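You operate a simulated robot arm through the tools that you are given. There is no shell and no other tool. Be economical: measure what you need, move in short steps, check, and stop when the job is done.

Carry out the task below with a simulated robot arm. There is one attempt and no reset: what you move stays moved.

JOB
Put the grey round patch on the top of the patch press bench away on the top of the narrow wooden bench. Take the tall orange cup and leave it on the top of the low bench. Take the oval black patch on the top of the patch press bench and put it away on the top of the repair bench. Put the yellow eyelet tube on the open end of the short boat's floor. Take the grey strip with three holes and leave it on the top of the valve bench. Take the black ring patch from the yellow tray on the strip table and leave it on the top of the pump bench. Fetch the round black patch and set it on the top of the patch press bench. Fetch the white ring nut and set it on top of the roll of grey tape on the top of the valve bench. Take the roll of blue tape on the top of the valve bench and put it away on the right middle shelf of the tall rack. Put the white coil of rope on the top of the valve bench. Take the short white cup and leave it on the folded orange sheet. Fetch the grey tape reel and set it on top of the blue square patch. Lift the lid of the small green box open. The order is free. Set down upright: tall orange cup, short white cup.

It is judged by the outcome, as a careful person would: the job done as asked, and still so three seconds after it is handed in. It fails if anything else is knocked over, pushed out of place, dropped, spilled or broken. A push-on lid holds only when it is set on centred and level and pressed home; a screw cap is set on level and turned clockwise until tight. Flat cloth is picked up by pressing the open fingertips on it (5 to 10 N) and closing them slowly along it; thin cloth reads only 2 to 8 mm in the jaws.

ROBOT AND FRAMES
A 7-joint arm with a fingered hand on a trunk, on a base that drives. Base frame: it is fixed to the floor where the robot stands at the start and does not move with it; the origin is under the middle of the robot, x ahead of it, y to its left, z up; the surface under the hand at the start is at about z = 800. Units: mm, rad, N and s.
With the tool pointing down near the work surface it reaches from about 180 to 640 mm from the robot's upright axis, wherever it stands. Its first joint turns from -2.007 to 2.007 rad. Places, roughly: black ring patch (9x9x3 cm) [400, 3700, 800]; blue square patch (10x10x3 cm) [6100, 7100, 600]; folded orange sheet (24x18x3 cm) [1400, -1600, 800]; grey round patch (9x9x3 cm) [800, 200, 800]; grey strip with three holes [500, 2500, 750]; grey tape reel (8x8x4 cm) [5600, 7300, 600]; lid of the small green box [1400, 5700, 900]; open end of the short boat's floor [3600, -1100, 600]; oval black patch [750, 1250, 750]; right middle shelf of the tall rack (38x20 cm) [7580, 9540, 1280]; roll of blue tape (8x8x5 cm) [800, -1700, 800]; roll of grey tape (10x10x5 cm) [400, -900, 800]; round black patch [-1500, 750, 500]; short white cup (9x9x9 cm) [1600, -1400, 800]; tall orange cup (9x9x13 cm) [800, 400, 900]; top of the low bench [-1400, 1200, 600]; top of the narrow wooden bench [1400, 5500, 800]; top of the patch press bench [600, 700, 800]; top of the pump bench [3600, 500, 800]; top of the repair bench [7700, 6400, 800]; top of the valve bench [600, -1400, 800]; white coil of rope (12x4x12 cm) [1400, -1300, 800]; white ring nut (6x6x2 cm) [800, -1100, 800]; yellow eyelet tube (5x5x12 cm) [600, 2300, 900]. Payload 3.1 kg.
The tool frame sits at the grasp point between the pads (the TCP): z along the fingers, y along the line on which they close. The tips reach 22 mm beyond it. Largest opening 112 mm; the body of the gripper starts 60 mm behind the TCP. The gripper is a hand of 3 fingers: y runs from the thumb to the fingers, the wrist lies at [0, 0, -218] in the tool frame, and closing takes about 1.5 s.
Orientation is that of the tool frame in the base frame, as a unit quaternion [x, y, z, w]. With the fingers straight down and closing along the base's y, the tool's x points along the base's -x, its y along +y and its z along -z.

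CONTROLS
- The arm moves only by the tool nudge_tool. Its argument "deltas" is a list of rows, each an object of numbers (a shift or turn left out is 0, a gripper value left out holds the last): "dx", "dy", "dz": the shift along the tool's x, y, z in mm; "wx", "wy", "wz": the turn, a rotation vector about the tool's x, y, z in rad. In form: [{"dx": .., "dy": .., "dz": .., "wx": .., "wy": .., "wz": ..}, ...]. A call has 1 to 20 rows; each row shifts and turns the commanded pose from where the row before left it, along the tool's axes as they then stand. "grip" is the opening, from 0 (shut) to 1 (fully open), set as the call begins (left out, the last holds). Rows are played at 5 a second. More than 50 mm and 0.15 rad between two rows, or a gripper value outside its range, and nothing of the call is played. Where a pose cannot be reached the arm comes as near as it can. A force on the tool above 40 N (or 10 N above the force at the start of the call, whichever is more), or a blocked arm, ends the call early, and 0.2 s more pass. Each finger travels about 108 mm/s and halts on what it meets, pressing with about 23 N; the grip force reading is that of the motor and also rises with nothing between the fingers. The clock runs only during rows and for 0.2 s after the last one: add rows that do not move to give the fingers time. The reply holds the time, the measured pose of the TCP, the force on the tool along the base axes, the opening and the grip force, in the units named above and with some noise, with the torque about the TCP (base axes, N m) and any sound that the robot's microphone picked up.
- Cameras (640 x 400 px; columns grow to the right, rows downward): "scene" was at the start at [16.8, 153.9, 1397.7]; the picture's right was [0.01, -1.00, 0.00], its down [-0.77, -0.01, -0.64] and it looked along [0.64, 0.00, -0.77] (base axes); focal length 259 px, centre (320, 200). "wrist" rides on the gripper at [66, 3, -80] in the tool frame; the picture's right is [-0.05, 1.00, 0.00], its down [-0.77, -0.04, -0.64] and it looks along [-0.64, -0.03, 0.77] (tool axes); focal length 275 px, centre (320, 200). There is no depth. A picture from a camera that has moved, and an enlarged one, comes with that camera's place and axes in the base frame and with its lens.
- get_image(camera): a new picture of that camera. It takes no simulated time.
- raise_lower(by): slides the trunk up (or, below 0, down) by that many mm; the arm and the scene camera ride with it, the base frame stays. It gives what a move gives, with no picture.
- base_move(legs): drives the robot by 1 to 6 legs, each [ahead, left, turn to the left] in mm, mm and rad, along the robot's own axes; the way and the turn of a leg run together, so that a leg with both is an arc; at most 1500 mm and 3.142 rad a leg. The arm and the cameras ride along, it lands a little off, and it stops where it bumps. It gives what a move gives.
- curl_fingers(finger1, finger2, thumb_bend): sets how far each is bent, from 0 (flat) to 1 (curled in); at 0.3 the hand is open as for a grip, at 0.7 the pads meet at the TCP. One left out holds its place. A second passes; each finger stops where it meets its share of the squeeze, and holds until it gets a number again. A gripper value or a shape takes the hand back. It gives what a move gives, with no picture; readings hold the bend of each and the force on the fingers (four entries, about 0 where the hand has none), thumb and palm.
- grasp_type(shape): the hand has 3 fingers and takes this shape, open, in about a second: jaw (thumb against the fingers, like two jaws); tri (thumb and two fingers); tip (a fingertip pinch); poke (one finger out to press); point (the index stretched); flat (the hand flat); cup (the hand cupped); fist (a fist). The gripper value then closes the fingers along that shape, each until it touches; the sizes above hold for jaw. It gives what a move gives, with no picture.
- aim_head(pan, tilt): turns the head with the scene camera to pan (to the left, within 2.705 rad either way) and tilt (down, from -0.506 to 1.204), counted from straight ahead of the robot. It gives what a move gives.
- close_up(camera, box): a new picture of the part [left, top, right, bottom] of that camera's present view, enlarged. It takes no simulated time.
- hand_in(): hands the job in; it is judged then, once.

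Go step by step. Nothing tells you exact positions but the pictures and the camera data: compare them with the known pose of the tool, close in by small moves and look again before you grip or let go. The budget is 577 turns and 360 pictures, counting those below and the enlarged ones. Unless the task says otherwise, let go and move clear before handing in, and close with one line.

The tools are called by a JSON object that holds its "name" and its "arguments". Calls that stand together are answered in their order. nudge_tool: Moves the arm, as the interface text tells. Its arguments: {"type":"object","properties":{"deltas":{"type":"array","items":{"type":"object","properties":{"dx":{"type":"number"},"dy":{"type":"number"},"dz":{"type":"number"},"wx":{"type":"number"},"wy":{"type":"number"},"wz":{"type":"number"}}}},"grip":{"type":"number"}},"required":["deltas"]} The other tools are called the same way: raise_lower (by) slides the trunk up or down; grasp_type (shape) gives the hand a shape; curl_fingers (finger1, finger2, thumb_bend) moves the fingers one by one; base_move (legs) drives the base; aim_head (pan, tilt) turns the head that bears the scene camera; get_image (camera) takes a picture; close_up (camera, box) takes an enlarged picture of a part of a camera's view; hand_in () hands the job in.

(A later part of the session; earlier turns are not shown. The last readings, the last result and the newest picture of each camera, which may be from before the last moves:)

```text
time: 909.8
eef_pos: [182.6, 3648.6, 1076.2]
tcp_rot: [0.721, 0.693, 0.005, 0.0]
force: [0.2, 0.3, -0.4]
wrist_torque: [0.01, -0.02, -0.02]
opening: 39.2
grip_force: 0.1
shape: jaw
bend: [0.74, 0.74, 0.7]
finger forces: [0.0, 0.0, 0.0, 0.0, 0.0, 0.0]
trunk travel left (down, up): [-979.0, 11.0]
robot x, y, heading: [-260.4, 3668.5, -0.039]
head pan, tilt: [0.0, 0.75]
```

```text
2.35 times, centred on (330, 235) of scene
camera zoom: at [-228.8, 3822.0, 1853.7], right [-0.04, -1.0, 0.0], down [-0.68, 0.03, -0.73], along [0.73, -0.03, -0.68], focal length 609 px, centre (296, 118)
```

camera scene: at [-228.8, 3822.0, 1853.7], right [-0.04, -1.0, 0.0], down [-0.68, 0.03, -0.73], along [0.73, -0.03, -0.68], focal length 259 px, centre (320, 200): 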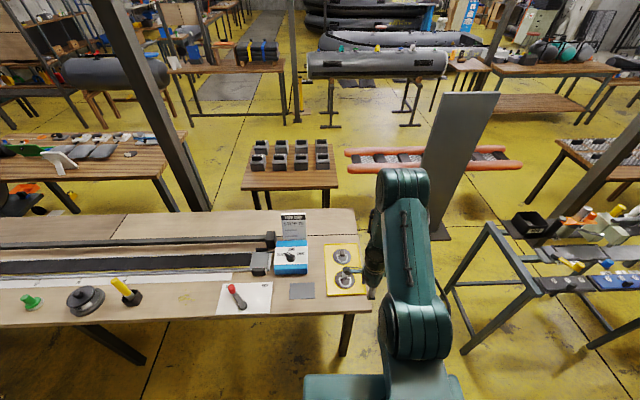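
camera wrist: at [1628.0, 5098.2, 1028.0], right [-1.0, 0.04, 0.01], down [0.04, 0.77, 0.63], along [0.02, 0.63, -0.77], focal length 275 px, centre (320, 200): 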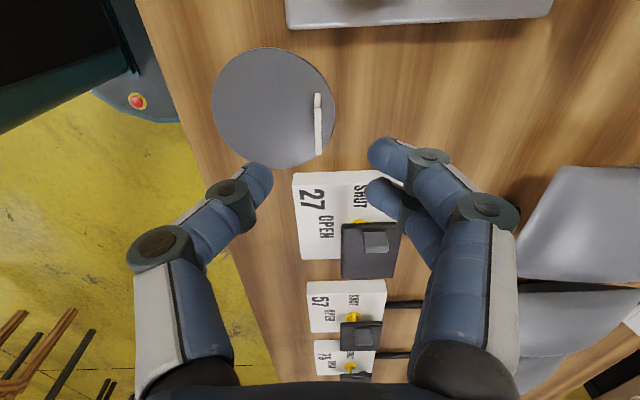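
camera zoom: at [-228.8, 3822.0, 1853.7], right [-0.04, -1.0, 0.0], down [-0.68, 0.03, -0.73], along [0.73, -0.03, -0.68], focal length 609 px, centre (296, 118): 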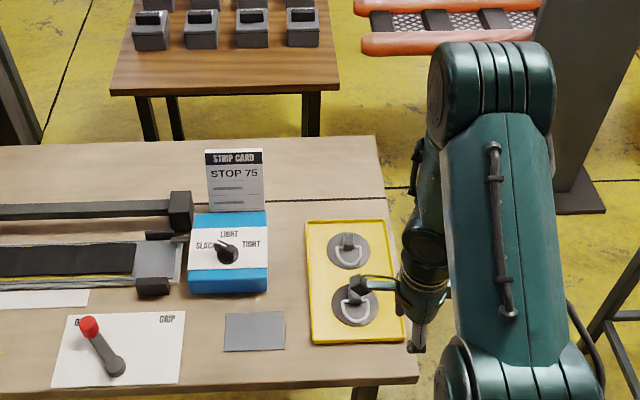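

Two ring patches lie in the yellow tray: near (371, 3685) and far (496, 3686). I'll move closer and see which is black.

{"name": "base_move", "arguments": {"legs": [[0, 0, 0.04], [120, 30, 0]]}}

{"name": "nudge_tool", "arguments": {"deltas": [{"wz": -0.14}, {"wz": -0.14}, {"wz": -0.14}, {"wz": -0.14}, {"wz": -0.14}, {"wz": -0.14}, {"wz": -0.14}, {"wz": -0.14}, {"wz": -0.14}, {"wz": -0.14}, {"wz": -0.14}, {"wz": -0.03}]}}

{"name": "get_image", "arguments": {"camera": "wrist"}}

```text
time: 911.4
eef_pos: [300.3, 3696.7, 1077.2]
tcp_rot: [0.707, 0.708, 0.006, 0.0]
force: [0.5, -0.1, -0.2]
wrist_torque: [-0.01, 0.0, 0.0]
opening: 38.8
grip_force: 0.0
shape: jaw
bend: [0.74, 0.74, 0.7]
finger forces: [0.0, 0.0, 0.0, 0.0, 0.1, 0.0]
trunk travel left (down, up): [-979.0, 11.0]
robot x, y, heading: [-139.6, 3699.6, -0.004]
head pan, tilt: [0.0, 0.75]
```

```text
time: 914.0
eef_pos: [301.8, 3696.1, 1075.6]
tcp_rot: [-0.002, 1.0, 0.003, 0.003]
force: [-0.6, -0.3, -0.4]
wrist_torque: [-0.01, 0.0, 0.0]
opening: 38.9
grip_force: 0.0
shape: jaw
bend: [0.74, 0.74, 0.7]
finger forces: [0.0, 0.0, 0.0, 0.0, 0.0, 0.0]
trunk travel left (down, up): [-979.0, 11.0]
robot x, y, heading: [-141.7, 3699.7, 0.003]
head pan, tilt: [0.0, 0.75]
```

```text
125 pictures are left
camera wrist: at [234.4, 3700.8, 1156.6], right [0.04, 1.0, 0.01], down [0.77, -0.04, 0.64], along [0.64, -0.02, -0.77], focal length 275 px, centre (320, 200)
```

wrist: 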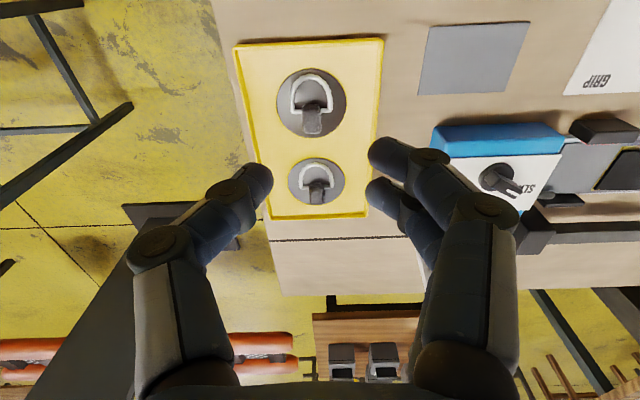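

{"name": "close_up", "arguments": {"camera": "wrist", "box": [220, 30, 420, 230]}}

```text
2.00 times, centred on (320, 130) of wrist
camera zoom: at [234.4, 3700.8, 1156.6], right [0.04, 1.0, 0.01], down [0.77, -0.04, 0.64], along [0.64, -0.02, -0.77], focal length 551 px, centre (320, 340)
```

zoom: 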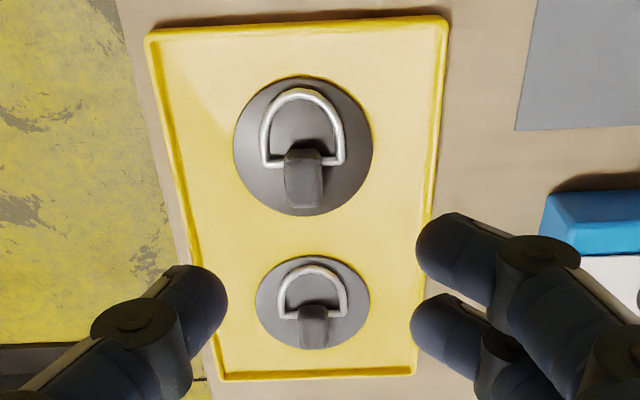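

The near one is the black ring patch, with a knob at about (374, 3687). Moving over it.

{"name": "base_move", "arguments": {"legs": [[71, -8, 0]]}}

{"name": "raise_lower", "arguments": {"by": -160}}

{"name": "get_image", "arguments": {"camera": "wrist"}}

```text
time: 915.0
eef_pos: [370.8, 3690.2, 1075.8]
tcp_rot: [0.0, 1.0, 0.004, 0.005]
force: [-0.5, -0.1, -0.8]
wrist_torque: [-0.01, 0.01, 0.0]
opening: 38.8
grip_force: 0.0
shape: jaw
bend: [0.74, 0.74, 0.7]
finger forces: [0.0, 0.1, 0.0, 0.0, 0.0, 0.1]
trunk travel left (down, up): [-979.0, 11.0]
robot x, y, heading: [-69.1, 3695.8, -0.001]
head pan, tilt: [0.0, 0.75]
```

```text
time: 916.9
eef_pos: [371.1, 3688.3, 917.0]
tcp_rot: [0.0, 1.0, 0.004, 0.004]
force: [0.2, -0.3, 0.1]
wrist_torque: [0.03, -0.01, -0.02]
opening: 38.8
grip_force: 0.0
shape: jaw
bend: [0.74, 0.74, 0.7]
finger forces: [0.0, 0.1, 0.1, 0.0, 0.0, 0.0]
trunk travel left (down, up): [-819.0, 171.0]
robot x, y, heading: [-71.8, 3692.7, 0.0]
head pan, tilt: [0.0, 0.75]
```

```text
123 pictures are left
camera wrist: at [304.1, 3692.4, 996.6], right [0.05, 1.0, 0.01], down [0.77, -0.04, 0.64], along [0.64, -0.02, -0.77], focal length 275 px, centre (320, 200)
```

wrist: 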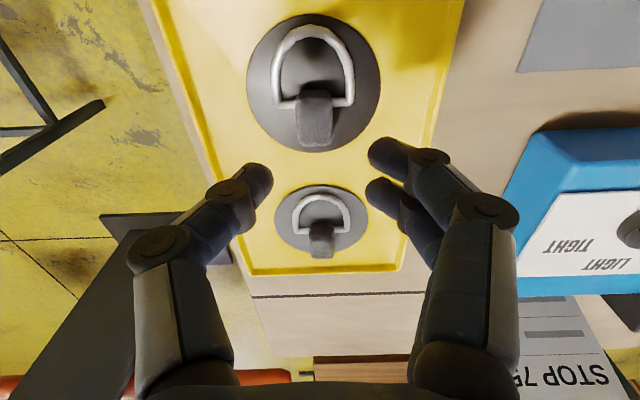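

{"name": "nudge_tool", "arguments": {"deltas": [{"dx": -5, "dz": 30}, {"dz": 30}], "grip": 0.5}}

{"name": "get_image", "arguments": {"camera": "wrist"}}

```text
time: 917.5
eef_pos: [376.4, 3689.0, 857.6]
tcp_rot: [-0.001, 1.0, 0.003, 0.004]
force: [-0.3, -0.1, -0.2]
wrist_torque: [-0.02, 0.01, -0.01]
opening: 55.1
grip_force: 0.1
shape: jaw
bend: [0.73, 0.73, 0.7]
finger forces: [0.1, 0.0, 0.0, 0.0, 0.0, 0.1]
trunk travel left (down, up): [-819.0, 171.0]
robot x, y, heading: [-72.4, 3690.7, -0.002]
head pan, tilt: [0.0, 0.75]
```

```text
122 pictures are left
camera wrist: at [309.7, 3693.1, 938.5], right [0.05, 1.0, 0.01], down [0.77, -0.04, 0.64], along [0.64, -0.02, -0.77], focal length 275 px, centre (320, 200)
```

wrist: 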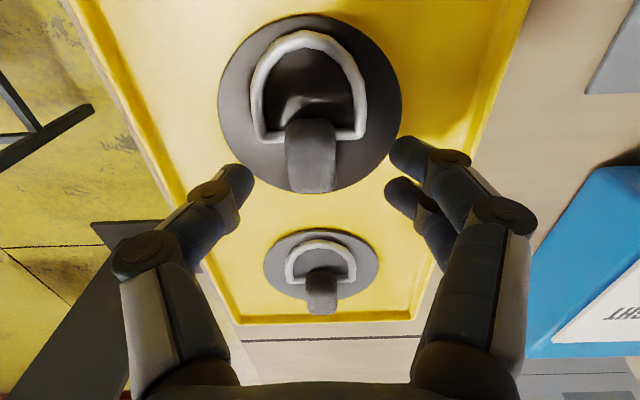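

{"name": "nudge_tool", "arguments": {"deltas": [{"dy": -3, "dz": 10}, {"dz": 8}, {"dz": 5}]}}

{"name": "nudge_tool", "arguments": {"deltas": [{}, {}, {}, {}, {}], "grip": 0.05}}

{"name": "nudge_tool", "arguments": {"deltas": [{"dz": -4}, {"dz": -8}, {"dz": -15}, {"dz": -25}, {}]}}

{"name": "get_image", "arguments": {"camera": "wrist"}}

```text
time: 918.3
eef_pos: [378.0, 3686.3, 835.7]
tcp_rot: [0.0, 1.0, 0.003, 0.003]
force: [0.8, 0.4, 0.3]
wrist_torque: [-0.01, -0.01, 0.02]
opening: 55.2
grip_force: 0.0
shape: jaw
bend: [0.73, 0.73, 0.7]
finger forces: [0.1, 0.0, 0.0, 0.0, 0.0, 0.0]
trunk travel left (down, up): [-819.0, 171.0]
robot x, y, heading: [-70.5, 3692.5, 0.0]
head pan, tilt: [0.0, 0.75]
```

```text
time: 919.5
eef_pos: [377.3, 3687.2, 836.6]
tcp_rot: [0.0, 1.0, 0.003, 0.003]
force: [-0.4, -0.4, 3.0]
wrist_torque: [0.15, 0.04, -0.02]
opening: 26.7
grip_force: 23.4
shape: jaw
bend: [0.74, 0.72, 0.71]
finger forces: [10.8, 10.4, 0.1, 0.0, 20.1, 0.0]
trunk travel left (down, up): [-819.0, 171.0]
robot x, y, heading: [-71.0, 3695.0, 0.001]
head pan, tilt: [0.0, 0.75]
```

```text
time: 920.7
eef_pos: [376.3, 3687.2, 887.5]
tcp_rot: [0.0, 1.0, 0.003, 0.003]
force: [0.1, 0.4, -0.8]
wrist_torque: [0.02, -0.02, 0.0]
opening: 22.3
grip_force: 22.9
shape: jaw
bend: [0.76, 0.71, 0.71]
finger forces: [6.0, 12.5, 0.1, 0.0, 18.5, 0.0]
trunk travel left (down, up): [-819.0, 171.0]
robot x, y, heading: [-74.8, 3693.7, -0.003]
head pan, tilt: [0.0, 0.75]
```

```text
121 pictures are left
camera wrist: at [308.2, 3689.5, 967.5], right [0.05, 1.0, 0.01], down [0.77, -0.04, 0.64], along [0.64, -0.02, -0.77], focal length 275 px, centre (320, 200)
```

wrist: 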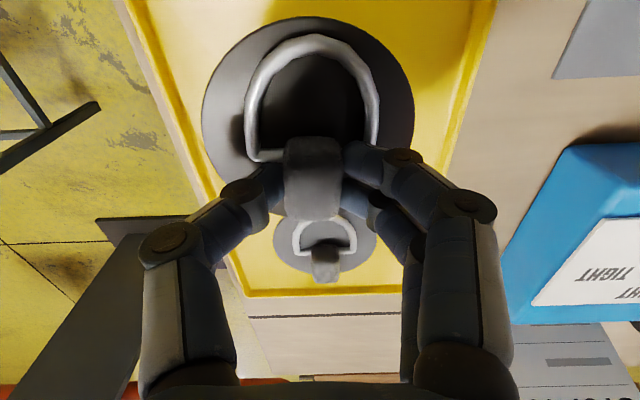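

Held. Driving the southern route to the pump bench.

{"name": "raise_lower", "arguments": {"by": 165}}

{"name": "base_move", "arguments": {"legs": [[-330, 0, 0], [0, 0, -1.571], [1300, 0, 0], [1300, 0, 0]]}}

```text
time: 922.5
eef_pos: [374.4, 3687.9, 1051.2]
tcp_rot: [0.0, 1.0, 0.003, 0.004]
force: [0.6, -0.1, -1.0]
wrist_torque: [0.02, -0.04, 0.0]
opening: 22.0
grip_force: 22.9
shape: jaw
bend: [0.76, 0.71, 0.71]
finger forces: [6.1, 12.5, 0.0, 0.0, 18.5, 0.0]
trunk travel left (down, up): [-984.0, 6.0]
robot x, y, heading: [-65.3, 3692.6, -0.002]
head pan, tilt: [0.0, 0.75]
```

```text
time: 940.8
eef_pos: [-257.9, 629.8, 1051.0]
tcp_rot: [0.693, 0.721, 0.0, 0.005]
force: [0.8, 0.6, -0.8]
wrist_torque: [-0.02, 0.02, 0.02]
opening: 22.2
grip_force: 22.9
shape: jaw
bend: [0.76, 0.71, 0.71]
finger forces: [6.0, 12.4, 0.0, 0.0, 18.5, 0.0]
trunk travel left (down, up): [-984.0, 6.0]
robot x, y, heading: [-268.9, 1076.7, -1.535]
head pan, tilt: [0.0, 0.75]
```

{"name": "base_move", "arguments": {"legs": [[0, -120, -0.036], [1300, 0, 0], [1250, 0, 0]]}}

{"name": "base_move", "arguments": {"legs": [[1180, 0, 0]]}}

```text
time: 954.1
eef_pos: [-489.4, -1917.8, 1052.4]
tcp_rot: [0.719, 0.695, 0.0, 0.006]
force: [0.5, 0.0, -0.6]
wrist_torque: [-0.02, -0.02, -0.01]
opening: 22.2
grip_force: 23.2
shape: jaw
bend: [0.76, 0.71, 0.71]
finger forces: [6.2, 12.4, 0.0, 0.0, 18.4, 0.1]
trunk travel left (down, up): [-984.0, 6.0]
robot x, y, heading: [-466.5, -1469.4, -1.605]
head pan, tilt: [0.0, 0.75]
```

```text
time: 959.9
eef_pos: [-571.7, -3041.4, 1051.7]
tcp_rot: [0.734, 0.679, 0.0, 0.005]
force: [-0.5, -0.8, -0.9]
wrist_torque: [-0.03, 0.02, -0.01]
opening: 22.2
grip_force: 23.0
shape: jaw
bend: [0.76, 0.71, 0.71]
finger forces: [6.1, 12.4, 0.1, 0.0, 18.5, 0.1]
trunk travel left (down, up): [-984.0, 6.0]
robot x, y, heading: [-533.5, -2597.6, -1.648]
head pan, tilt: [0.0, 0.75]
```

{"name": "base_move", "arguments": {"legs": [[-100, 0, 0.077], [0, 1450, 0], [0, 1450, 0]]}}

{"name": "base_move", "arguments": {"legs": [[-1500, 0, 0], [-1450, 0, 0]]}}

```text
time: 974.6
eef_pos: [2322.2, -3036.4, 1051.7]
tcp_rot: [0.73, 0.683, 0.0, 0.005]
force: [-0.2, -0.6, -0.8]
wrist_torque: [-0.04, 0.03, -0.03]
opening: 22.2
grip_force: 23.5
shape: jaw
bend: [0.76, 0.71, 0.71]
finger forces: [6.1, 12.4, 0.0, 0.0, 18.4, 0.0]
trunk travel left (down, up): [-984.0, 6.0]
robot x, y, heading: [2354.9, -2591.2, -1.641]
head pan, tilt: [0.0, 0.75]
```

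```text
time: 989.0
eef_pos: [2555.2, -52.4, 1051.7]
tcp_rot: [0.746, 0.666, 0.001, 0.005]
force: [-0.1, -0.6, -2.3]
wrist_torque: [-0.02, 0.03, -0.01]
opening: 21.8
grip_force: 22.4
shape: jaw
bend: [0.76, 0.71, 0.71]
finger forces: [6.0, 12.3, 0.0, 0.0, 18.4, 0.1]
trunk travel left (down, up): [-984.0, 6.0]
robot x, y, heading: [2609.8, 391.1, -1.686]
head pan, tilt: [0.0, 0.75]
```

{"name": "base_move", "arguments": {"legs": [[0, 0, 1.686]]}}

{"name": "get_image", "arguments": {"camera": "scene"}}

{"name": "aim_head", "arguments": {"pan": -0.5, "tilt": 0.55}}

{"name": "get_image", "arguments": {"camera": "scene"}}

```text
time: 993.6
eef_pos: [3054.5, 415.7, 1052.2]
tcp_rot: [-0.035, 0.999, 0.003, 0.003]
force: [0.1, 0.1, -1.3]
wrist_torque: [-0.01, 0.01, 0.0]
opening: 22.2
grip_force: 22.9
shape: jaw
bend: [0.76, 0.71, 0.71]
finger forces: [6.2, 12.3, 0.0, 0.0, 18.3, 0.0]
trunk travel left (down, up): [-984.0, 6.0]
robot x, y, heading: [2609.2, 392.2, 0.067]
head pan, tilt: [0.0, 0.75]
```

```text
120 pictures are left
camera scene: at [2622.9, 544.9, 1858.7], right [0.07, -1.0, 0.0], down [-0.68, -0.05, -0.73], along [0.73, 0.05, -0.68], focal length 259 px, centre (320, 200)
```

scene: 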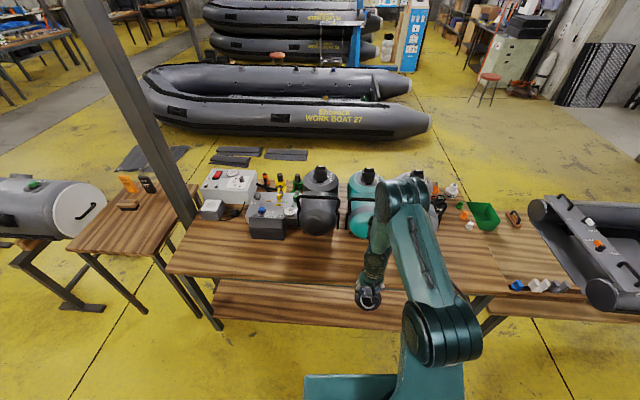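

```text
time: 994.6
eef_pos: [3055.4, 416.1, 1051.9]
tcp_rot: [-0.034, 0.999, 0.004, 0.003]
force: [-0.2, 0.7, -0.6]
wrist_torque: [0.02, -0.01, -0.03]
opening: 22.3
grip_force: 22.8
shape: jaw
bend: [0.76, 0.71, 0.71]
finger forces: [6.1, 12.3, 0.0, 0.1, 18.3, 0.0]
trunk travel left (down, up): [-984.0, 6.0]
robot x, y, heading: [2608.7, 393.7, 0.071]
head pan, tilt: [-0.499, 0.55]
```

```text
119 pictures are left
camera scene: at [2621.9, 502.0, 1876.1], right [-0.42, -0.91, 0.0], down [-0.48, 0.22, -0.85], along [0.78, -0.35, -0.52], focal length 259 px, centre (320, 200)
```

scene: 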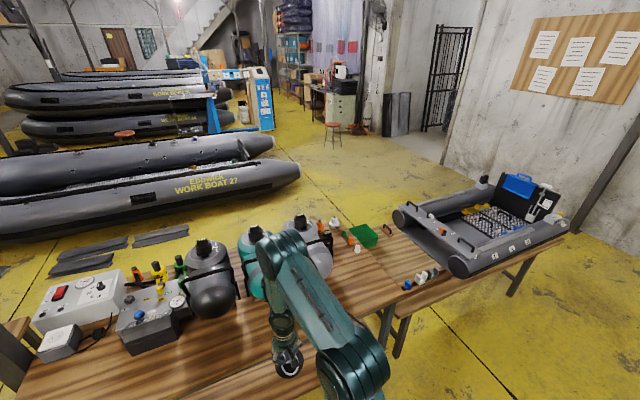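

The pump bench has a free front strip (x 3240–3470). I'll place the ring patch at about (3340, 500).

{"name": "base_move", "arguments": {"legs": [[0, 0, -0.069], [295, 113, 0]]}}

{"name": "raise_lower", "arguments": {"by": -110}}

{"name": "get_image", "arguments": {"camera": "wrist"}}

{"name": "aim_head", "arguments": {"pan": 0.0, "tilt": 0.85}}

{"name": "get_image", "arguments": {"camera": "scene"}}

```text
time: 997.1
eef_pos: [3350.4, 494.9, 1051.6]
tcp_rot: [0.004, 1.0, 0.004, 0.004]
force: [0.7, 0.1, -0.4]
wrist_torque: [-0.04, 0.02, 0.02]
opening: 22.4
grip_force: 23.4
shape: jaw
bend: [0.76, 0.71, 0.71]
finger forces: [6.1, 12.2, 0.0, 0.0, 18.3, 0.0]
trunk travel left (down, up): [-984.0, 6.0]
robot x, y, heading: [2907.0, 502.5, -0.006]
head pan, tilt: [-0.499, 0.55]
```

```text
time: 998.5
eef_pos: [3349.1, 495.5, 942.1]
tcp_rot: [0.004, 1.0, 0.004, 0.002]
force: [-0.6, 0.5, -1.2]
wrist_torque: [-0.02, 0.01, -0.01]
opening: 22.1
grip_force: 23.5
shape: jaw
bend: [0.76, 0.71, 0.71]
finger forces: [6.2, 12.3, 0.2, 0.1, 18.3, 0.0]
trunk travel left (down, up): [-874.0, 116.0]
robot x, y, heading: [2907.0, 501.2, -0.01]
head pan, tilt: [-0.499, 0.55]
```

```text
118 pictures are left
camera wrist: at [3282.8, 498.9, 1022.5], right [0.05, 1.0, 0.01], down [0.77, -0.05, 0.64], along [0.64, -0.03, -0.77], focal length 275 px, centre (320, 200)
```

wrist: 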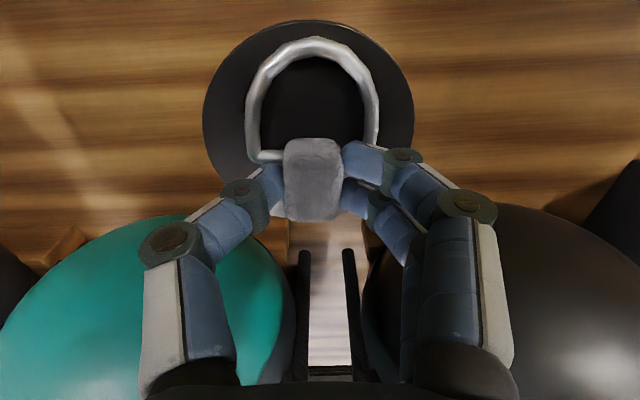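

```text
time: 999.5
eef_pos: [3350.0, 495.7, 942.1]
tcp_rot: [0.004, 1.0, 0.004, 0.003]
force: [0.4, 0.2, -0.4]
wrist_torque: [-0.03, 0.01, 0.0]
opening: 22.3
grip_force: 22.9
shape: jaw
bend: [0.76, 0.71, 0.71]
finger forces: [6.2, 12.3, 0.0, 0.0, 18.4, 0.1]
trunk travel left (down, up): [-874.0, 116.0]
robot x, y, heading: [2900.4, 501.3, -0.007]
head pan, tilt: [0.0, 0.85]
```

```text
117 pictures are left
camera scene: at [2924.1, 656.9, 1740.8], right [-0.01, -1.0, 0.0], down [-0.75, 0.01, -0.66], along [0.66, 0.0, -0.75], focal length 259 px, centre (320, 200)
```

scene: 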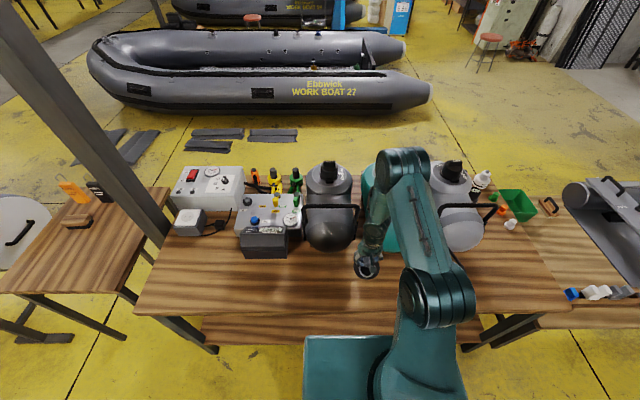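

The jugs are close behind; I'll ease back 25 mm and lower.

{"name": "base_move", "arguments": {"legs": [[-25, 0, 0]]}}

{"name": "nudge_tool", "arguments": {"deltas": [{"dz": 25}, {"dz": 20}, {"dz": 6}, {"dz": 5}, {"dz": 5}, {"dz": 5}, {"dz": 5}, {"dz": 5}]}}

{"name": "get_image", "arguments": {"camera": "wrist"}}

```text
time: 1000.3
eef_pos: [3328.1, 495.6, 941.2]
tcp_rot: [0.004, 1.0, 0.004, 0.003]
force: [-0.4, -0.9, -1.0]
wrist_torque: [0.01, 0.0, 0.02]
opening: 22.2
grip_force: 23.2
shape: jaw
bend: [0.76, 0.71, 0.71]
finger forces: [6.0, 12.3, 0.0, 0.1, 18.3, 0.1]
trunk travel left (down, up): [-874.0, 116.0]
robot x, y, heading: [2884.4, 505.2, -0.006]
head pan, tilt: [0.0, 0.85]
```

```text
time: 1002.1
eef_pos: [3326.9, 497.2, 864.8]
tcp_rot: [0.003, 1.0, 0.004, 0.003]
force: [0.0, 0.3, -0.3]
wrist_torque: [0.0, 0.01, 0.03]
opening: 22.0
grip_force: 23.4
shape: jaw
bend: [0.76, 0.71, 0.71]
finger forces: [6.1, 12.3, 0.0, 0.1, 18.3, 0.0]
trunk travel left (down, up): [-874.0, 116.0]
robot x, y, heading: [2884.1, 504.3, -0.007]
head pan, tilt: [0.0, 0.85]
```

```text
116 pictures are left
camera wrist: at [3259.2, 500.0, 945.9], right [0.05, 1.0, 0.01], down [0.77, -0.05, 0.64], along [0.64, -0.03, -0.77], focal length 275 px, centre (320, 200)
```

wrist: 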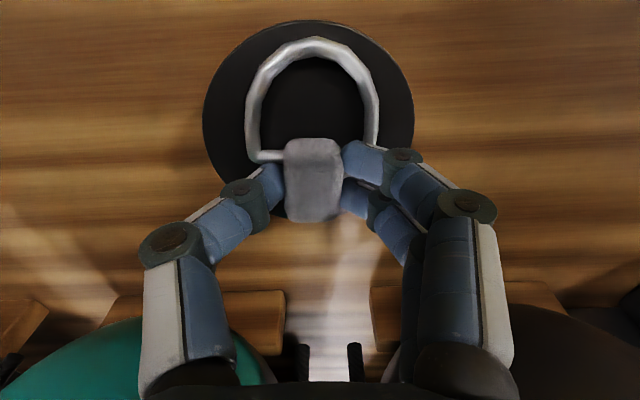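

{"name": "nudge_tool", "arguments": {"deltas": [{"dz": 5}, {"dz": 5}, {"dz": 5}, {"dz": 5}, {"dz": 4}, {"dz": 4}, {"dz": 4}]}}

```text
time: 1003.7
eef_pos: [3325.9, 496.7, 834.4]
tcp_rot: [0.002, 1.0, 0.004, 0.003]
force: [0.9, -0.3, -0.3]
wrist_torque: [0.01, 0.0, -0.01]
opening: 22.1
grip_force: 23.0
shape: jaw
bend: [0.76, 0.71, 0.71]
finger forces: [6.1, 12.3, 0.0, 0.0, 18.2, 0.0]
trunk travel left (down, up): [-874.0, 116.0]
robot x, y, heading: [2881.4, 505.7, -0.006]
head pan, tilt: [0.0, 0.85]
```

{"name": "nudge_tool", "arguments": {"deltas": [{"dz": 4}, {"dz": 4}, {"dz": 3}, {"dz": 3}, {"dz": 3}, {"dz": 3}]}}

{"name": "get_image", "arguments": {"camera": "wrist"}}

```text
time: 1004.5
eef_pos: [3327.0, 495.8, 826.0]
tcp_rot: [0.003, 1.0, 0.004, 0.008]
force: [-5.1, -1.5, 35.5]
wrist_torque: [-0.07, 0.01, -0.02]
opening: 26.6
grip_force: 23.2
shape: jaw
bend: [0.78, 0.73, 0.74]
finger forces: [12.2, 16.1, 0.1, 0.0, 26.4, 0.0]
trunk travel left (down, up): [-874.0, 116.0]
robot x, y, heading: [2881.5, 504.2, -0.004]
head pan, tilt: [0.0, 0.85]
stopped in row 4: the force on the tool passed its limit at 45 N (the readings are from after the stop); the commanded pose is now the measured one
```

```text
115 pictures are left
camera wrist: at [3258.4, 499.8, 905.1], right [0.05, 1.0, 0.01], down [0.76, -0.05, 0.65], along [0.65, -0.03, -0.76], focal length 275 px, centre (320, 200)
```

wrist: 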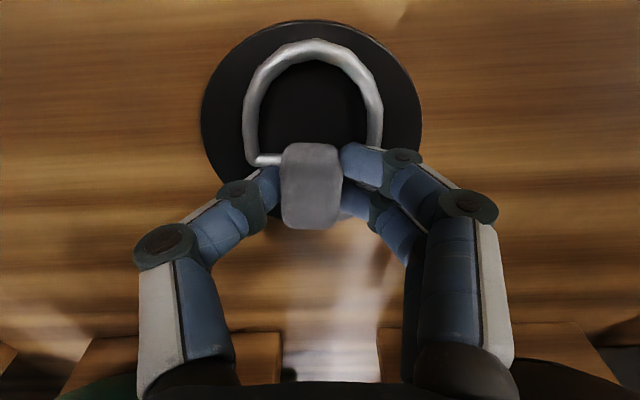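

Down on the bench. Release and rise.

{"name": "nudge_tool", "arguments": {"deltas": [{"dz": -3}, {}]}}

{"name": "nudge_tool", "arguments": {"deltas": [{}, {}, {}], "grip": 0.5}}

{"name": "nudge_tool", "arguments": {"deltas": [{"dz": -20}, {"dz": -40}, {"dz": -40}, {"dz": -40}]}}

{"name": "get_image", "arguments": {"camera": "wrist"}}

```text
time: 1005.1
eef_pos: [3326.7, 496.9, 826.1]
tcp_rot: [0.003, 1.0, 0.004, 0.007]
force: [-5.6, -0.9, 16.7]
wrist_torque: [-0.06, 0.04, -0.01]
opening: 25.9
grip_force: 23.1
shape: jaw
bend: [0.77, 0.73, 0.73]
finger forces: [6.9, 14.2, 0.0, 0.0, 21.9, 0.0]
trunk travel left (down, up): [-874.0, 116.0]
robot x, y, heading: [2878.3, 503.7, -0.008]
head pan, tilt: [0.0, 0.85]
```

```text
time: 1005.9
eef_pos: [3328.5, 493.9, 827.1]
tcp_rot: [0.005, 1.0, 0.004, 0.006]
force: [0.2, -4.8, 11.8]
wrist_torque: [0.04, 0.07, -0.02]
opening: 49.6
grip_force: 0.1
shape: jaw
bend: [0.78, 0.73, 0.7]
finger forces: [14.7, 0.7, 0.0, 0.0, 2.2, 0.1]
trunk travel left (down, up): [-874.0, 116.0]
robot x, y, heading: [2884.3, 502.7, -0.009]
head pan, tilt: [0.0, 0.85]
```

```text
time: 1006.9
eef_pos: [3325.1, 500.1, 968.4]
tcp_rot: [0.0, 1.0, 0.002, 0.006]
force: [0.9, 1.3, 0.6]
wrist_torque: [-0.04, 0.02, 0.0]
opening: 55.7
grip_force: 0.0
shape: jaw
bend: [0.73, 0.73, 0.7]
finger forces: [0.1, 0.0, 0.0, 0.1, 0.0, 0.0]
trunk travel left (down, up): [-874.0, 116.0]
robot x, y, heading: [2881.4, 502.0, -0.004]
head pan, tilt: [0.0, 0.85]
```

```text
114 pictures are left
camera wrist: at [3257.8, 502.1, 1048.1], right [0.05, 1.0, 0.0], down [0.76, -0.04, 0.65], along [0.64, -0.03, -0.76], focal length 275 px, centre (320, 200)
```

wrist: 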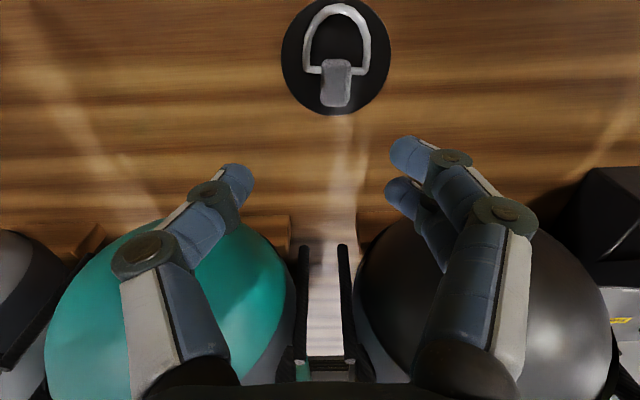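

Ring patch done. On the way south I'll take a look at the short boat to plan the tube's spot.

{"name": "raise_lower", "arguments": {"by": 110}}

{"name": "base_move", "arguments": {"legs": [[-380, 0, 0], [0, -1500, 0]]}}

{"name": "aim_head", "arguments": {"pan": 0.0, "tilt": 0.6}}

{"name": "get_image", "arguments": {"camera": "scene"}}

```text
time: 1008.4
eef_pos: [3327.2, 494.3, 1077.5]
tcp_rot: [0.004, 1.0, 0.003, 0.006]
force: [-0.2, -0.8, -0.2]
wrist_torque: [-0.01, -0.01, -0.02]
opening: 55.7
grip_force: 0.1
shape: jaw
bend: [0.73, 0.73, 0.7]
finger forces: [0.0, 0.0, 0.0, 0.0, 0.0, 0.0]
trunk travel left (down, up): [-984.0, 6.0]
robot x, y, heading: [2882.2, 503.4, -0.012]
head pan, tilt: [0.0, 0.85]
```

```text
time: 1017.9
eef_pos: [2950.4, -1021.5, 1077.1]
tcp_rot: [-0.006, 1.0, 0.004, 0.006]
force: [0.3, 0.0, 0.8]
wrist_torque: [0.03, 0.02, -0.02]
opening: 55.8
grip_force: 0.1
shape: jaw
bend: [0.73, 0.73, 0.7]
finger forces: [0.0, 0.0, 0.0, 0.0, 0.0, 0.0]
trunk travel left (down, up): [-984.0, 6.0]
robot x, y, heading: [2503.8, -1014.6, 0.013]
head pan, tilt: [0.0, 0.85]
```

```text
time: 1018.7
eef_pos: [2950.6, -1021.9, 1077.9]
tcp_rot: [-0.007, 1.0, 0.004, 0.006]
force: [0.0, 0.7, 0.7]
wrist_torque: [0.02, 0.01, 0.01]
opening: 55.9
grip_force: 0.1
shape: jaw
bend: [0.73, 0.73, 0.7]
finger forces: [0.1, 0.0, 0.0, 0.0, 0.0, 0.0]
trunk travel left (down, up): [-984.0, 6.0]
robot x, y, heading: [2504.5, -1020.7, 0.015]
head pan, tilt: [0.0, 0.6]
```

```text
113 pictures are left
camera scene: at [2531.7, -866.8, 1871.6], right [0.01, -1.0, 0.0], down [-0.57, -0.01, -0.82], along [0.82, 0.01, -0.57], focal length 259 px, centre (320, 200)
```

scene: 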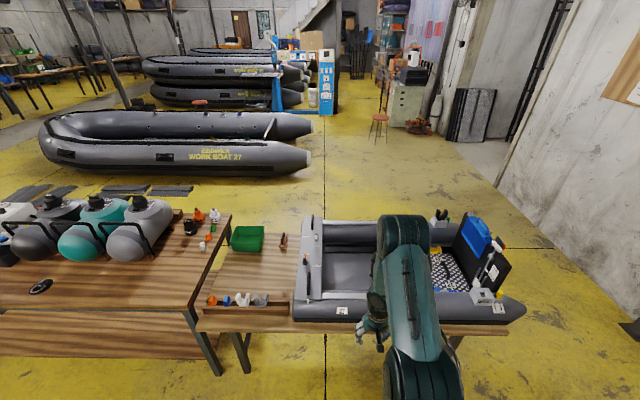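

{"name": "close_up", "arguments": {"camera": "scene", "box": [190, 200, 540, 380]}}

```text
1.83 times, centred on (365, 290) of scene
camera zoom: at [2531.7, -866.8, 1871.6], right [0.01, -1.0, 0.0], down [-0.57, -0.01, -0.82], along [0.82, 0.01, -0.57], focal length 473 px, centre (238, 35)
```

zoom: 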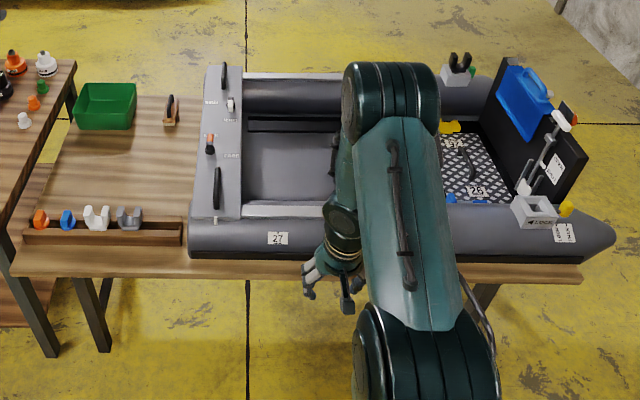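

The bare floor area sits behind the thwart, around (3480, -1015). Now west via the south, reversing and strafing while facing east, to the eyelet table.

{"name": "base_move", "arguments": {"legs": [[0, -1550, -0.015], [-1400, 0, 0], [-1400, 0, 0]]}}

{"name": "base_move", "arguments": {"legs": [[0, 1300, 0], [0, 1300, 0]]}}

```text
refused: -1550 is not a number from -1500 to 1500
```

```text
time: 1031.4
eef_pos: [2949.4, 1581.3, 1077.2]
tcp_rot: [0.01, 1.0, 0.004, 0.006]
force: [0.7, 0.7, 0.1]
wrist_torque: [0.02, -0.01, 0.01]
opening: 56.1
grip_force: 0.0
shape: jaw
bend: [0.73, 0.73, 0.7]
finger forces: [0.0, 0.0, 0.0, 0.0, 0.0, 0.0]
trunk travel left (down, up): [-984.0, 6.0]
robot x, y, heading: [2499.3, 1596.6, -0.019]
head pan, tilt: [0.0, 0.6]
```

The first call was refused (leg too long) and I drifted north in the aisle instead — harmless, but I must not chain such moves. Going south now.

{"name": "base_move", "arguments": {"legs": [[0, -1400, 0.015], [0, -1400, 0], [0, -1380, 0]]}}

```text
time: 1051.9
eef_pos: [3047.5, -2670.0, 1077.8]
tcp_rot: [-0.024, 1.0, 0.004, 0.006]
force: [0.6, -0.3, 0.0]
wrist_torque: [-0.01, -0.02, 0.03]
opening: 55.9
grip_force: 0.0
shape: jaw
bend: [0.73, 0.73, 0.7]
finger forces: [0.1, 0.1, 0.0, 0.0, 0.1, 0.0]
trunk travel left (down, up): [-984.0, 6.0]
robot x, y, heading: [2599.3, -2683.6, 0.048]
head pan, tilt: [0.0, 0.6]
```

{"name": "base_move", "arguments": {"legs": [[0, 80, -0.048], [-1450, 0, 0], [-1450, 0, 0]]}}

```text
time: 1066.8
eef_pos: [112.0, -2632.6, 1076.9]
tcp_rot: [0.005, 1.0, 0.003, 0.006]
force: [0.0, 0.0, 0.7]
wrist_torque: [0.01, 0.04, 0.0]
opening: 55.9
grip_force: 0.0
shape: jaw
bend: [0.73, 0.73, 0.7]
finger forces: [0.1, 0.0, 0.0, 0.0, 0.0, 0.0]
trunk travel left (down, up): [-984.0, 6.0]
robot x, y, heading: [-332.4, -2622.9, -0.009]
head pan, tilt: [0.0, 0.6]
```

{"name": "base_move", "arguments": {"legs": [[0, 1400, 0.009], [0, 1400, 0]]}}

```text
time: 1080.4
eef_pos: [96.8, 199.0, 1078.0]
tcp_rot: [-0.01, 1.0, 0.004, 0.006]
force: [-0.3, 0.3, -0.1]
wrist_torque: [0.0, -0.03, 0.04]
opening: 56.0
grip_force: 0.0
shape: jaw
bend: [0.73, 0.73, 0.7]
finger forces: [0.1, 0.0, 0.0, 0.0, 0.1, 0.0]
trunk travel left (down, up): [-984.0, 6.0]
robot x, y, heading: [-348.1, 196.8, 0.017]
head pan, tilt: [0.0, 0.6]
```

{"name": "base_move", "arguments": {"legs": [[0, 1100, -0.017], [0, 1030, 0]]}}

{"name": "aim_head", "arguments": {"pan": -0.25, "tilt": 0.65}}

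{"name": "get_image", "arguments": {"camera": "scene"}}

{"name": "get_image", "arguments": {"camera": "wrist"}}

```text
time: 1091.0
eef_pos: [79.9, 2325.2, 1078.4]
tcp_rot: [0.007, 1.0, 0.004, 0.006]
force: [-0.4, 1.2, -0.1]
wrist_torque: [0.01, -0.02, -0.02]
opening: 55.5
grip_force: 0.1
shape: jaw
bend: [0.73, 0.73, 0.7]
finger forces: [0.0, 0.0, 0.1, 0.0, 0.0, 0.0]
trunk travel left (down, up): [-984.0, 6.0]
robot x, y, heading: [-361.9, 2338.0, -0.017]
head pan, tilt: [0.0, 0.6]
```

```text
time: 1091.8
eef_pos: [77.4, 2326.1, 1078.0]
tcp_rot: [0.007, 1.0, 0.003, 0.006]
force: [0.5, -0.3, 0.0]
wrist_torque: [0.03, -0.02, -0.02]
opening: 55.6
grip_force: 0.1
shape: jaw
bend: [0.73, 0.73, 0.7]
finger forces: [0.0, 0.1, 0.0, 0.1, 0.0, 0.0]
trunk travel left (down, up): [-984.0, 6.0]
robot x, y, heading: [-363.5, 2339.3, -0.011]
head pan, tilt: [-0.25, 0.649]
```

```text
111 pictures are left
camera scene: at [-340.4, 2470.0, 1867.3], right [-0.26, -0.97, 0.0], down [-0.58, 0.16, -0.8], along [0.77, -0.21, -0.6], focal length 259 px, centre (320, 200)
```

scene: 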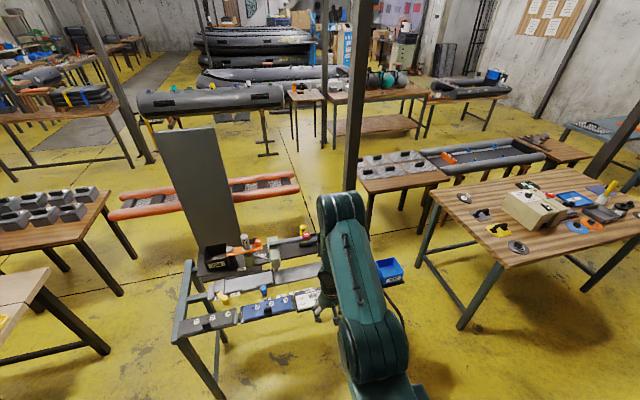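

```text
110 pictures are left
camera wrist: at [11.8, 2329.4, 1157.7], right [0.06, 1.0, 0.01], down [0.76, -0.05, 0.64], along [0.64, -0.03, -0.76], focal length 275 px, centre (320, 200)
```

wrist: 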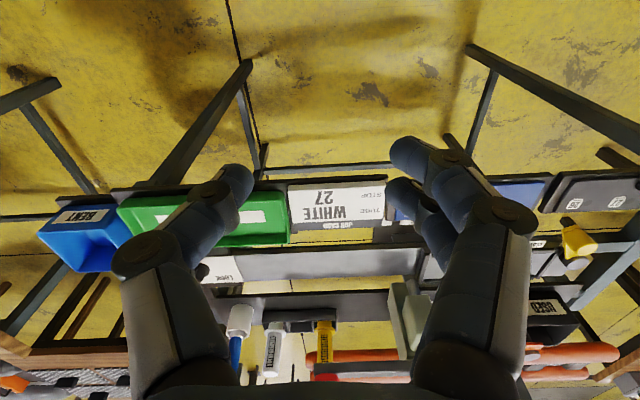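

{"name": "base_move", "arguments": {"legs": [[290, 0, 0.012]]}}

{"name": "get_image", "arguments": {"camera": "wrist"}}

{"name": "aim_head", "arguments": {"pan": -0.15, "tilt": 0.8}}

{"name": "close_up", "arguments": {"camera": "scene", "box": [200, 100, 440, 280]}}

```text
time: 1093.8
eef_pos: [365.1, 2329.8, 1079.1]
tcp_rot: [0.001, 1.0, 0.004, 0.006]
force: [-0.7, 0.1, 0.2]
wrist_torque: [0.0, -0.01, 0.01]
opening: 55.9
grip_force: 0.1
shape: jaw
bend: [0.73, 0.73, 0.7]
finger forces: [0.0, 0.0, 0.1, 0.0, 0.0, 0.1]
trunk travel left (down, up): [-984.0, 6.0]
robot x, y, heading: [-81.9, 2333.9, 0.001]
head pan, tilt: [-0.25, 0.649]
```

```text
109 pictures are left
camera wrist: at [297.0, 2331.8, 1158.0], right [0.05, 1.0, 0.01], down [0.76, -0.04, 0.65], along [0.65, -0.03, -0.76], focal length 275 px, centre (320, 200)
```

wrist: 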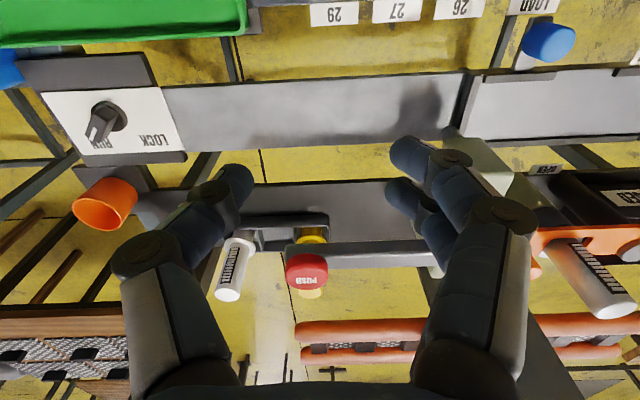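

```text
time: 1094.5
eef_pos: [365.3, 2327.7, 1077.2]
tcp_rot: [0.001, 1.0, 0.004, 0.006]
force: [-0.2, -0.4, 0.6]
wrist_torque: [0.05, -0.01, -0.03]
opening: 56.1
grip_force: 0.0
shape: jaw
bend: [0.73, 0.73, 0.7]
finger forces: [0.1, 0.1, 0.0, 0.0, 0.1, 0.1]
trunk travel left (down, up): [-984.0, 6.0]
robot x, y, heading: [-80.8, 2337.7, 0.002]
head pan, tilt: [-0.15, 0.799]
```

```text
2.22 times, centred on (320, 190) of scene
camera zoom: at [-59.2, 2477.4, 1854.8], right [-0.15, -0.99, 0.0], down [-0.71, 0.11, -0.7], along [0.69, -0.1, -0.72], focal length 575 px, centre (320, 222)
```

zoom: 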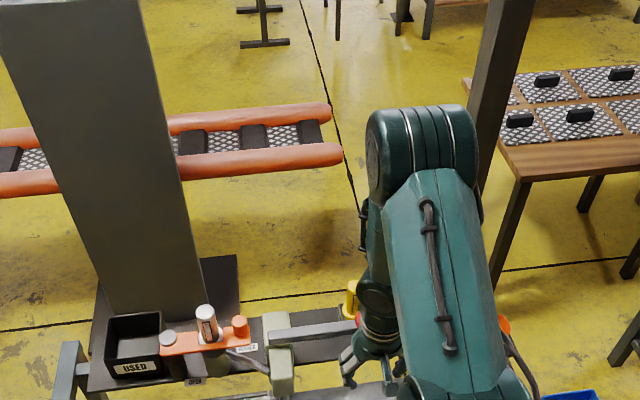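

The lever's red knob hides the yellow tube from this angle. I'll look from further right.

{"name": "base_move", "arguments": {"legs": [[0, -170, 0]]}}

{"name": "get_image", "arguments": {"camera": "wrist"}}

{"name": "close_up", "arguments": {"camera": "scene", "box": [220, 180, 380, 300]}}

```text
time: 1095.9
eef_pos: [365.9, 2162.7, 1078.1]
tcp_rot: [0.0, 1.0, 0.004, 0.006]
force: [-0.3, 0.4, -0.5]
wrist_torque: [0.0, -0.01, 0.0]
opening: 55.7
grip_force: 0.1
shape: jaw
bend: [0.73, 0.73, 0.7]
finger forces: [0.0, 0.0, 0.0, 0.1, 0.0, 0.0]
trunk travel left (down, up): [-984.0, 6.0]
robot x, y, heading: [-81.7, 2168.1, -0.003]
head pan, tilt: [-0.15, 0.799]
```

```text
107 pictures are left
camera wrist: at [297.8, 2165.8, 1157.7], right [0.05, 1.0, 0.01], down [0.76, -0.04, 0.64], along [0.64, -0.03, -0.76], focal length 275 px, centre (320, 200)
```

wrist: 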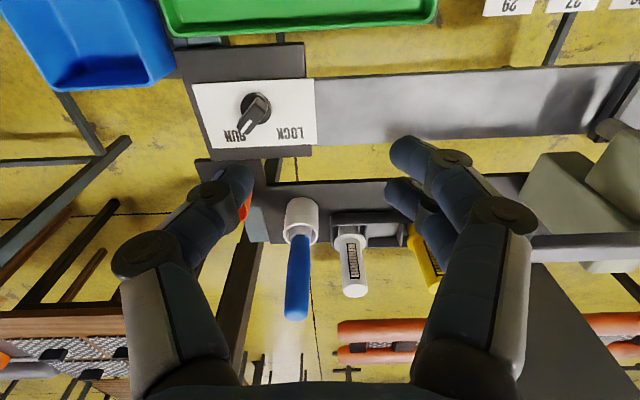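

```text
3.33 times, centred on (300, 240) of scene
camera zoom: at [-60.4, 2312.0, 1854.5], right [-0.15, -0.99, 0.0], down [-0.71, 0.11, -0.7], along [0.69, -0.1, -0.72], focal length 862 px, centre (387, 67)
```

zoom: 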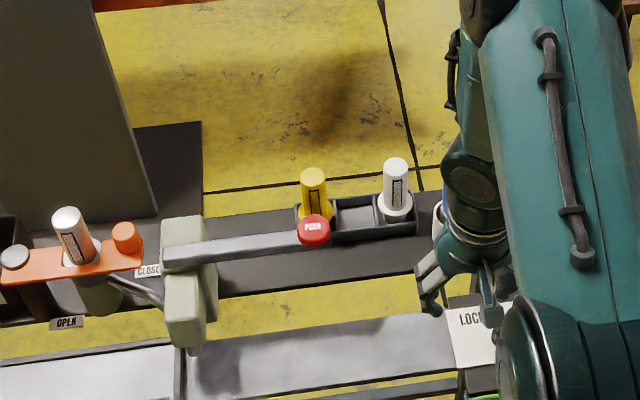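

The yellow tube stands at about (630, 2308), top z≈950, just behind the lever knob at (505, 2310, 1010). Approaching from the south end keeps clear of the lever. I'll raise the hand and drive round in checked steps.

{"name": "nudge_tool", "arguments": {"deltas": [{"dz": -30}, {"dz": -30}]}}

{"name": "base_move", "arguments": {"legs": [[-220, 0, 0], [0, -440, 0], [0, 0, 1.574]]}}

```text
time: 1096.5
eef_pos: [359.4, 2163.8, 1106.8]
tcp_rot: [0.0, 1.0, 0.007, 0.018]
force: [0.2, 0.3, 0.5]
wrist_torque: [-0.06, -0.04, -0.04]
opening: 55.9
grip_force: 0.0
shape: jaw
bend: [0.73, 0.73, 0.7]
finger forces: [0.0, 0.0, 0.0, 0.0, 0.0, 0.1]
out of reach, approached as far as the arm can: row 1, 2
trunk travel left (down, up): [-984.0, 6.0]
robot x, y, heading: [-83.1, 2170.1, -0.0]
head pan, tilt: [-0.15, 0.799]
```

```text
time: 1104.3
eef_pos: [-299.6, 2166.2, 1106.0]
tcp_rot: [0.714, -0.7, -0.017, -0.007]
force: [0.3, -0.2, 0.7]
wrist_torque: [0.06, 0.01, 0.01]
opening: 55.8
grip_force: 0.1
shape: jaw
bend: [0.73, 0.73, 0.7]
finger forces: [0.1, 0.0, 0.0, 0.0, 0.0, 0.1]
trunk travel left (down, up): [-984.0, 6.0]
robot x, y, heading: [-295.4, 1725.1, 1.586]
head pan, tilt: [-0.15, 0.799]
```

{"name": "base_move", "arguments": {"legs": [[0, -460, -0.015], [0, -460, 0]]}}

{"name": "get_image", "arguments": {"camera": "wrist"}}

{"name": "aim_head", "arguments": {"pan": 0.0, "tilt": 0.8}}

{"name": "get_image", "arguments": {"camera": "scene"}}

```text
time: 1109.4
eef_pos: [611.3, 2168.3, 1106.7]
tcp_rot: [0.709, -0.705, -0.017, -0.008]
force: [-0.4, 0.9, -0.1]
wrist_torque: [0.01, 0.02, 0.02]
opening: 55.8
grip_force: 0.1
shape: jaw
bend: [0.73, 0.73, 0.7]
finger forces: [0.0, 0.0, 0.1, 0.1, 0.0, 0.0]
trunk travel left (down, up): [-984.0, 6.0]
robot x, y, heading: [609.8, 1732.0, 1.579]
head pan, tilt: [-0.15, 0.799]
```

```text
105 pictures are left
camera wrist: at [609.0, 2100.2, 1184.7], right [-1.0, 0.04, 0.01], down [0.04, 0.75, 0.66], along [0.02, 0.66, -0.75], focal length 275 px, centre (320, 200)
```

wrist: 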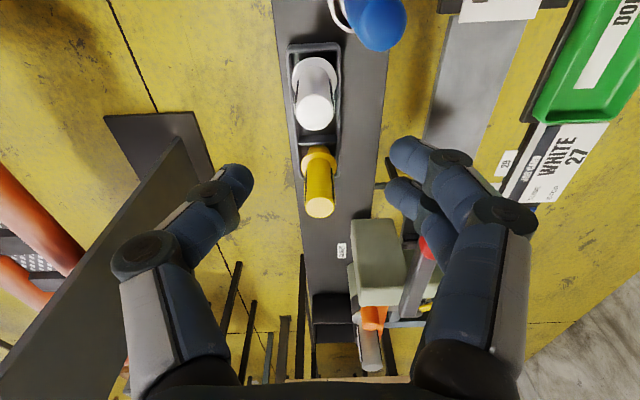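

```text
time: 1110.1
eef_pos: [612.0, 2168.9, 1105.5]
tcp_rot: [0.708, -0.706, -0.017, -0.007]
force: [-0.1, 0.1, -0.1]
wrist_torque: [0.0, 0.0, -0.02]
opening: 55.8
grip_force: 0.0
shape: jaw
bend: [0.73, 0.73, 0.7]
finger forces: [0.0, 0.0, 0.1, 0.0, 0.1, 0.0]
trunk travel left (down, up): [-984.0, 6.0]
robot x, y, heading: [608.0, 1727.0, 1.574]
head pan, tilt: [0.0, 0.799]
```

```text
104 pictures are left
camera scene: at [455.7, 1749.2, 1854.8], right [1.0, 0.0, 0.0], down [0.0, -0.72, -0.7], along [0.0, 0.7, -0.72], focal length 259 px, centre (320, 200)
```

scene: 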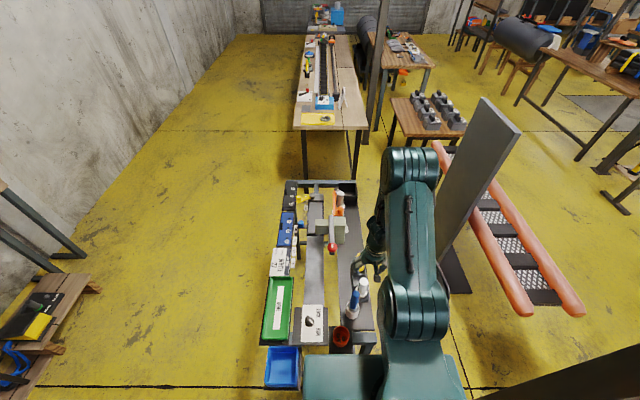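

The tube is clearly visible now at (616, 2321). I'll try extending forward at this height.

{"name": "nudge_tool", "arguments": {"deltas": [{"dx": -25}, {"dx": -25}, {"dx": -25}, {"dx": -25}], "grip": 0.55}}

```text
time: 1111.1
eef_pos: [611.3, 2183.7, 1106.3]
tcp_rot: [0.708, -0.706, -0.018, -0.007]
force: [-0.3, -0.3, -0.1]
wrist_torque: [0.0, 0.02, -0.01]
opening: 61.1
grip_force: 0.0
shape: jaw
bend: [0.72, 0.72, 0.7]
finger forces: [0.1, 0.0, 0.1, 0.1, 0.1, 0.0]
out of reach, approached as far as the arm can: row 1, 2, 3, 4
trunk travel left (down, up): [-984.0, 6.0]
robot x, y, heading: [610.8, 1731.2, 1.573]
head pan, tilt: [0.0, 0.799]
```

The arm's present posture limits its reach. I'll try swinging the hand to the left and in close, as in the starting pose, to bring the elbow back out to the right.

{"name": "nudge_tool", "arguments": {"deltas": [{"dx": 25, "dy": 35}, {"dx": 25, "dy": 35}, {"dx": 25, "dy": 35}, {"dx": 25, "dy": 35}, {"dx": 20, "dy": 35}, {"dy": 35}, {"dy": 35}]}}

{"name": "get_image", "arguments": {"camera": "scene"}}

```text
time: 1112.7
eef_pos: [385.9, 2104.7, 1107.8]
tcp_rot: [0.709, -0.705, -0.018, -0.013]
force: [0.1, 0.3, -0.1]
wrist_torque: [0.05, -0.02, -0.03]
opening: 61.4
grip_force: 0.1
shape: jaw
bend: [0.72, 0.72, 0.7]
finger forces: [0.0, 0.1, 0.0, 0.0, 0.1, 0.1]
out of reach, approached as far as the arm can: row 1, 2, 7
trunk travel left (down, up): [-984.0, 6.0]
robot x, y, heading: [607.2, 1730.7, 1.575]
head pan, tilt: [0.0, 0.799]
```

```text
103 pictures are left
camera scene: at [455.4, 1749.5, 1854.8], right [1.0, 0.0, 0.0], down [0.0, -0.72, -0.7], along [0.0, 0.7, -0.72], focal length 259 px, centre (320, 200)
```

scene: 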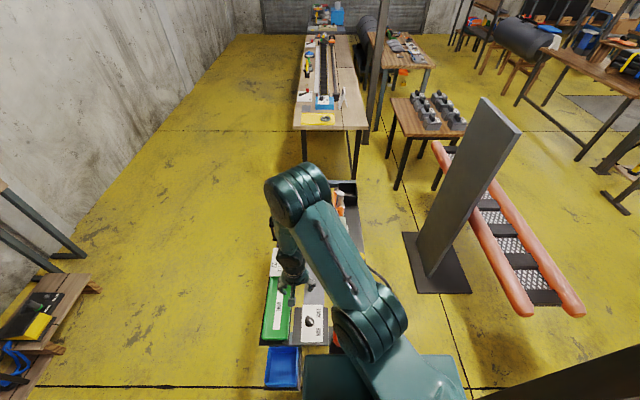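

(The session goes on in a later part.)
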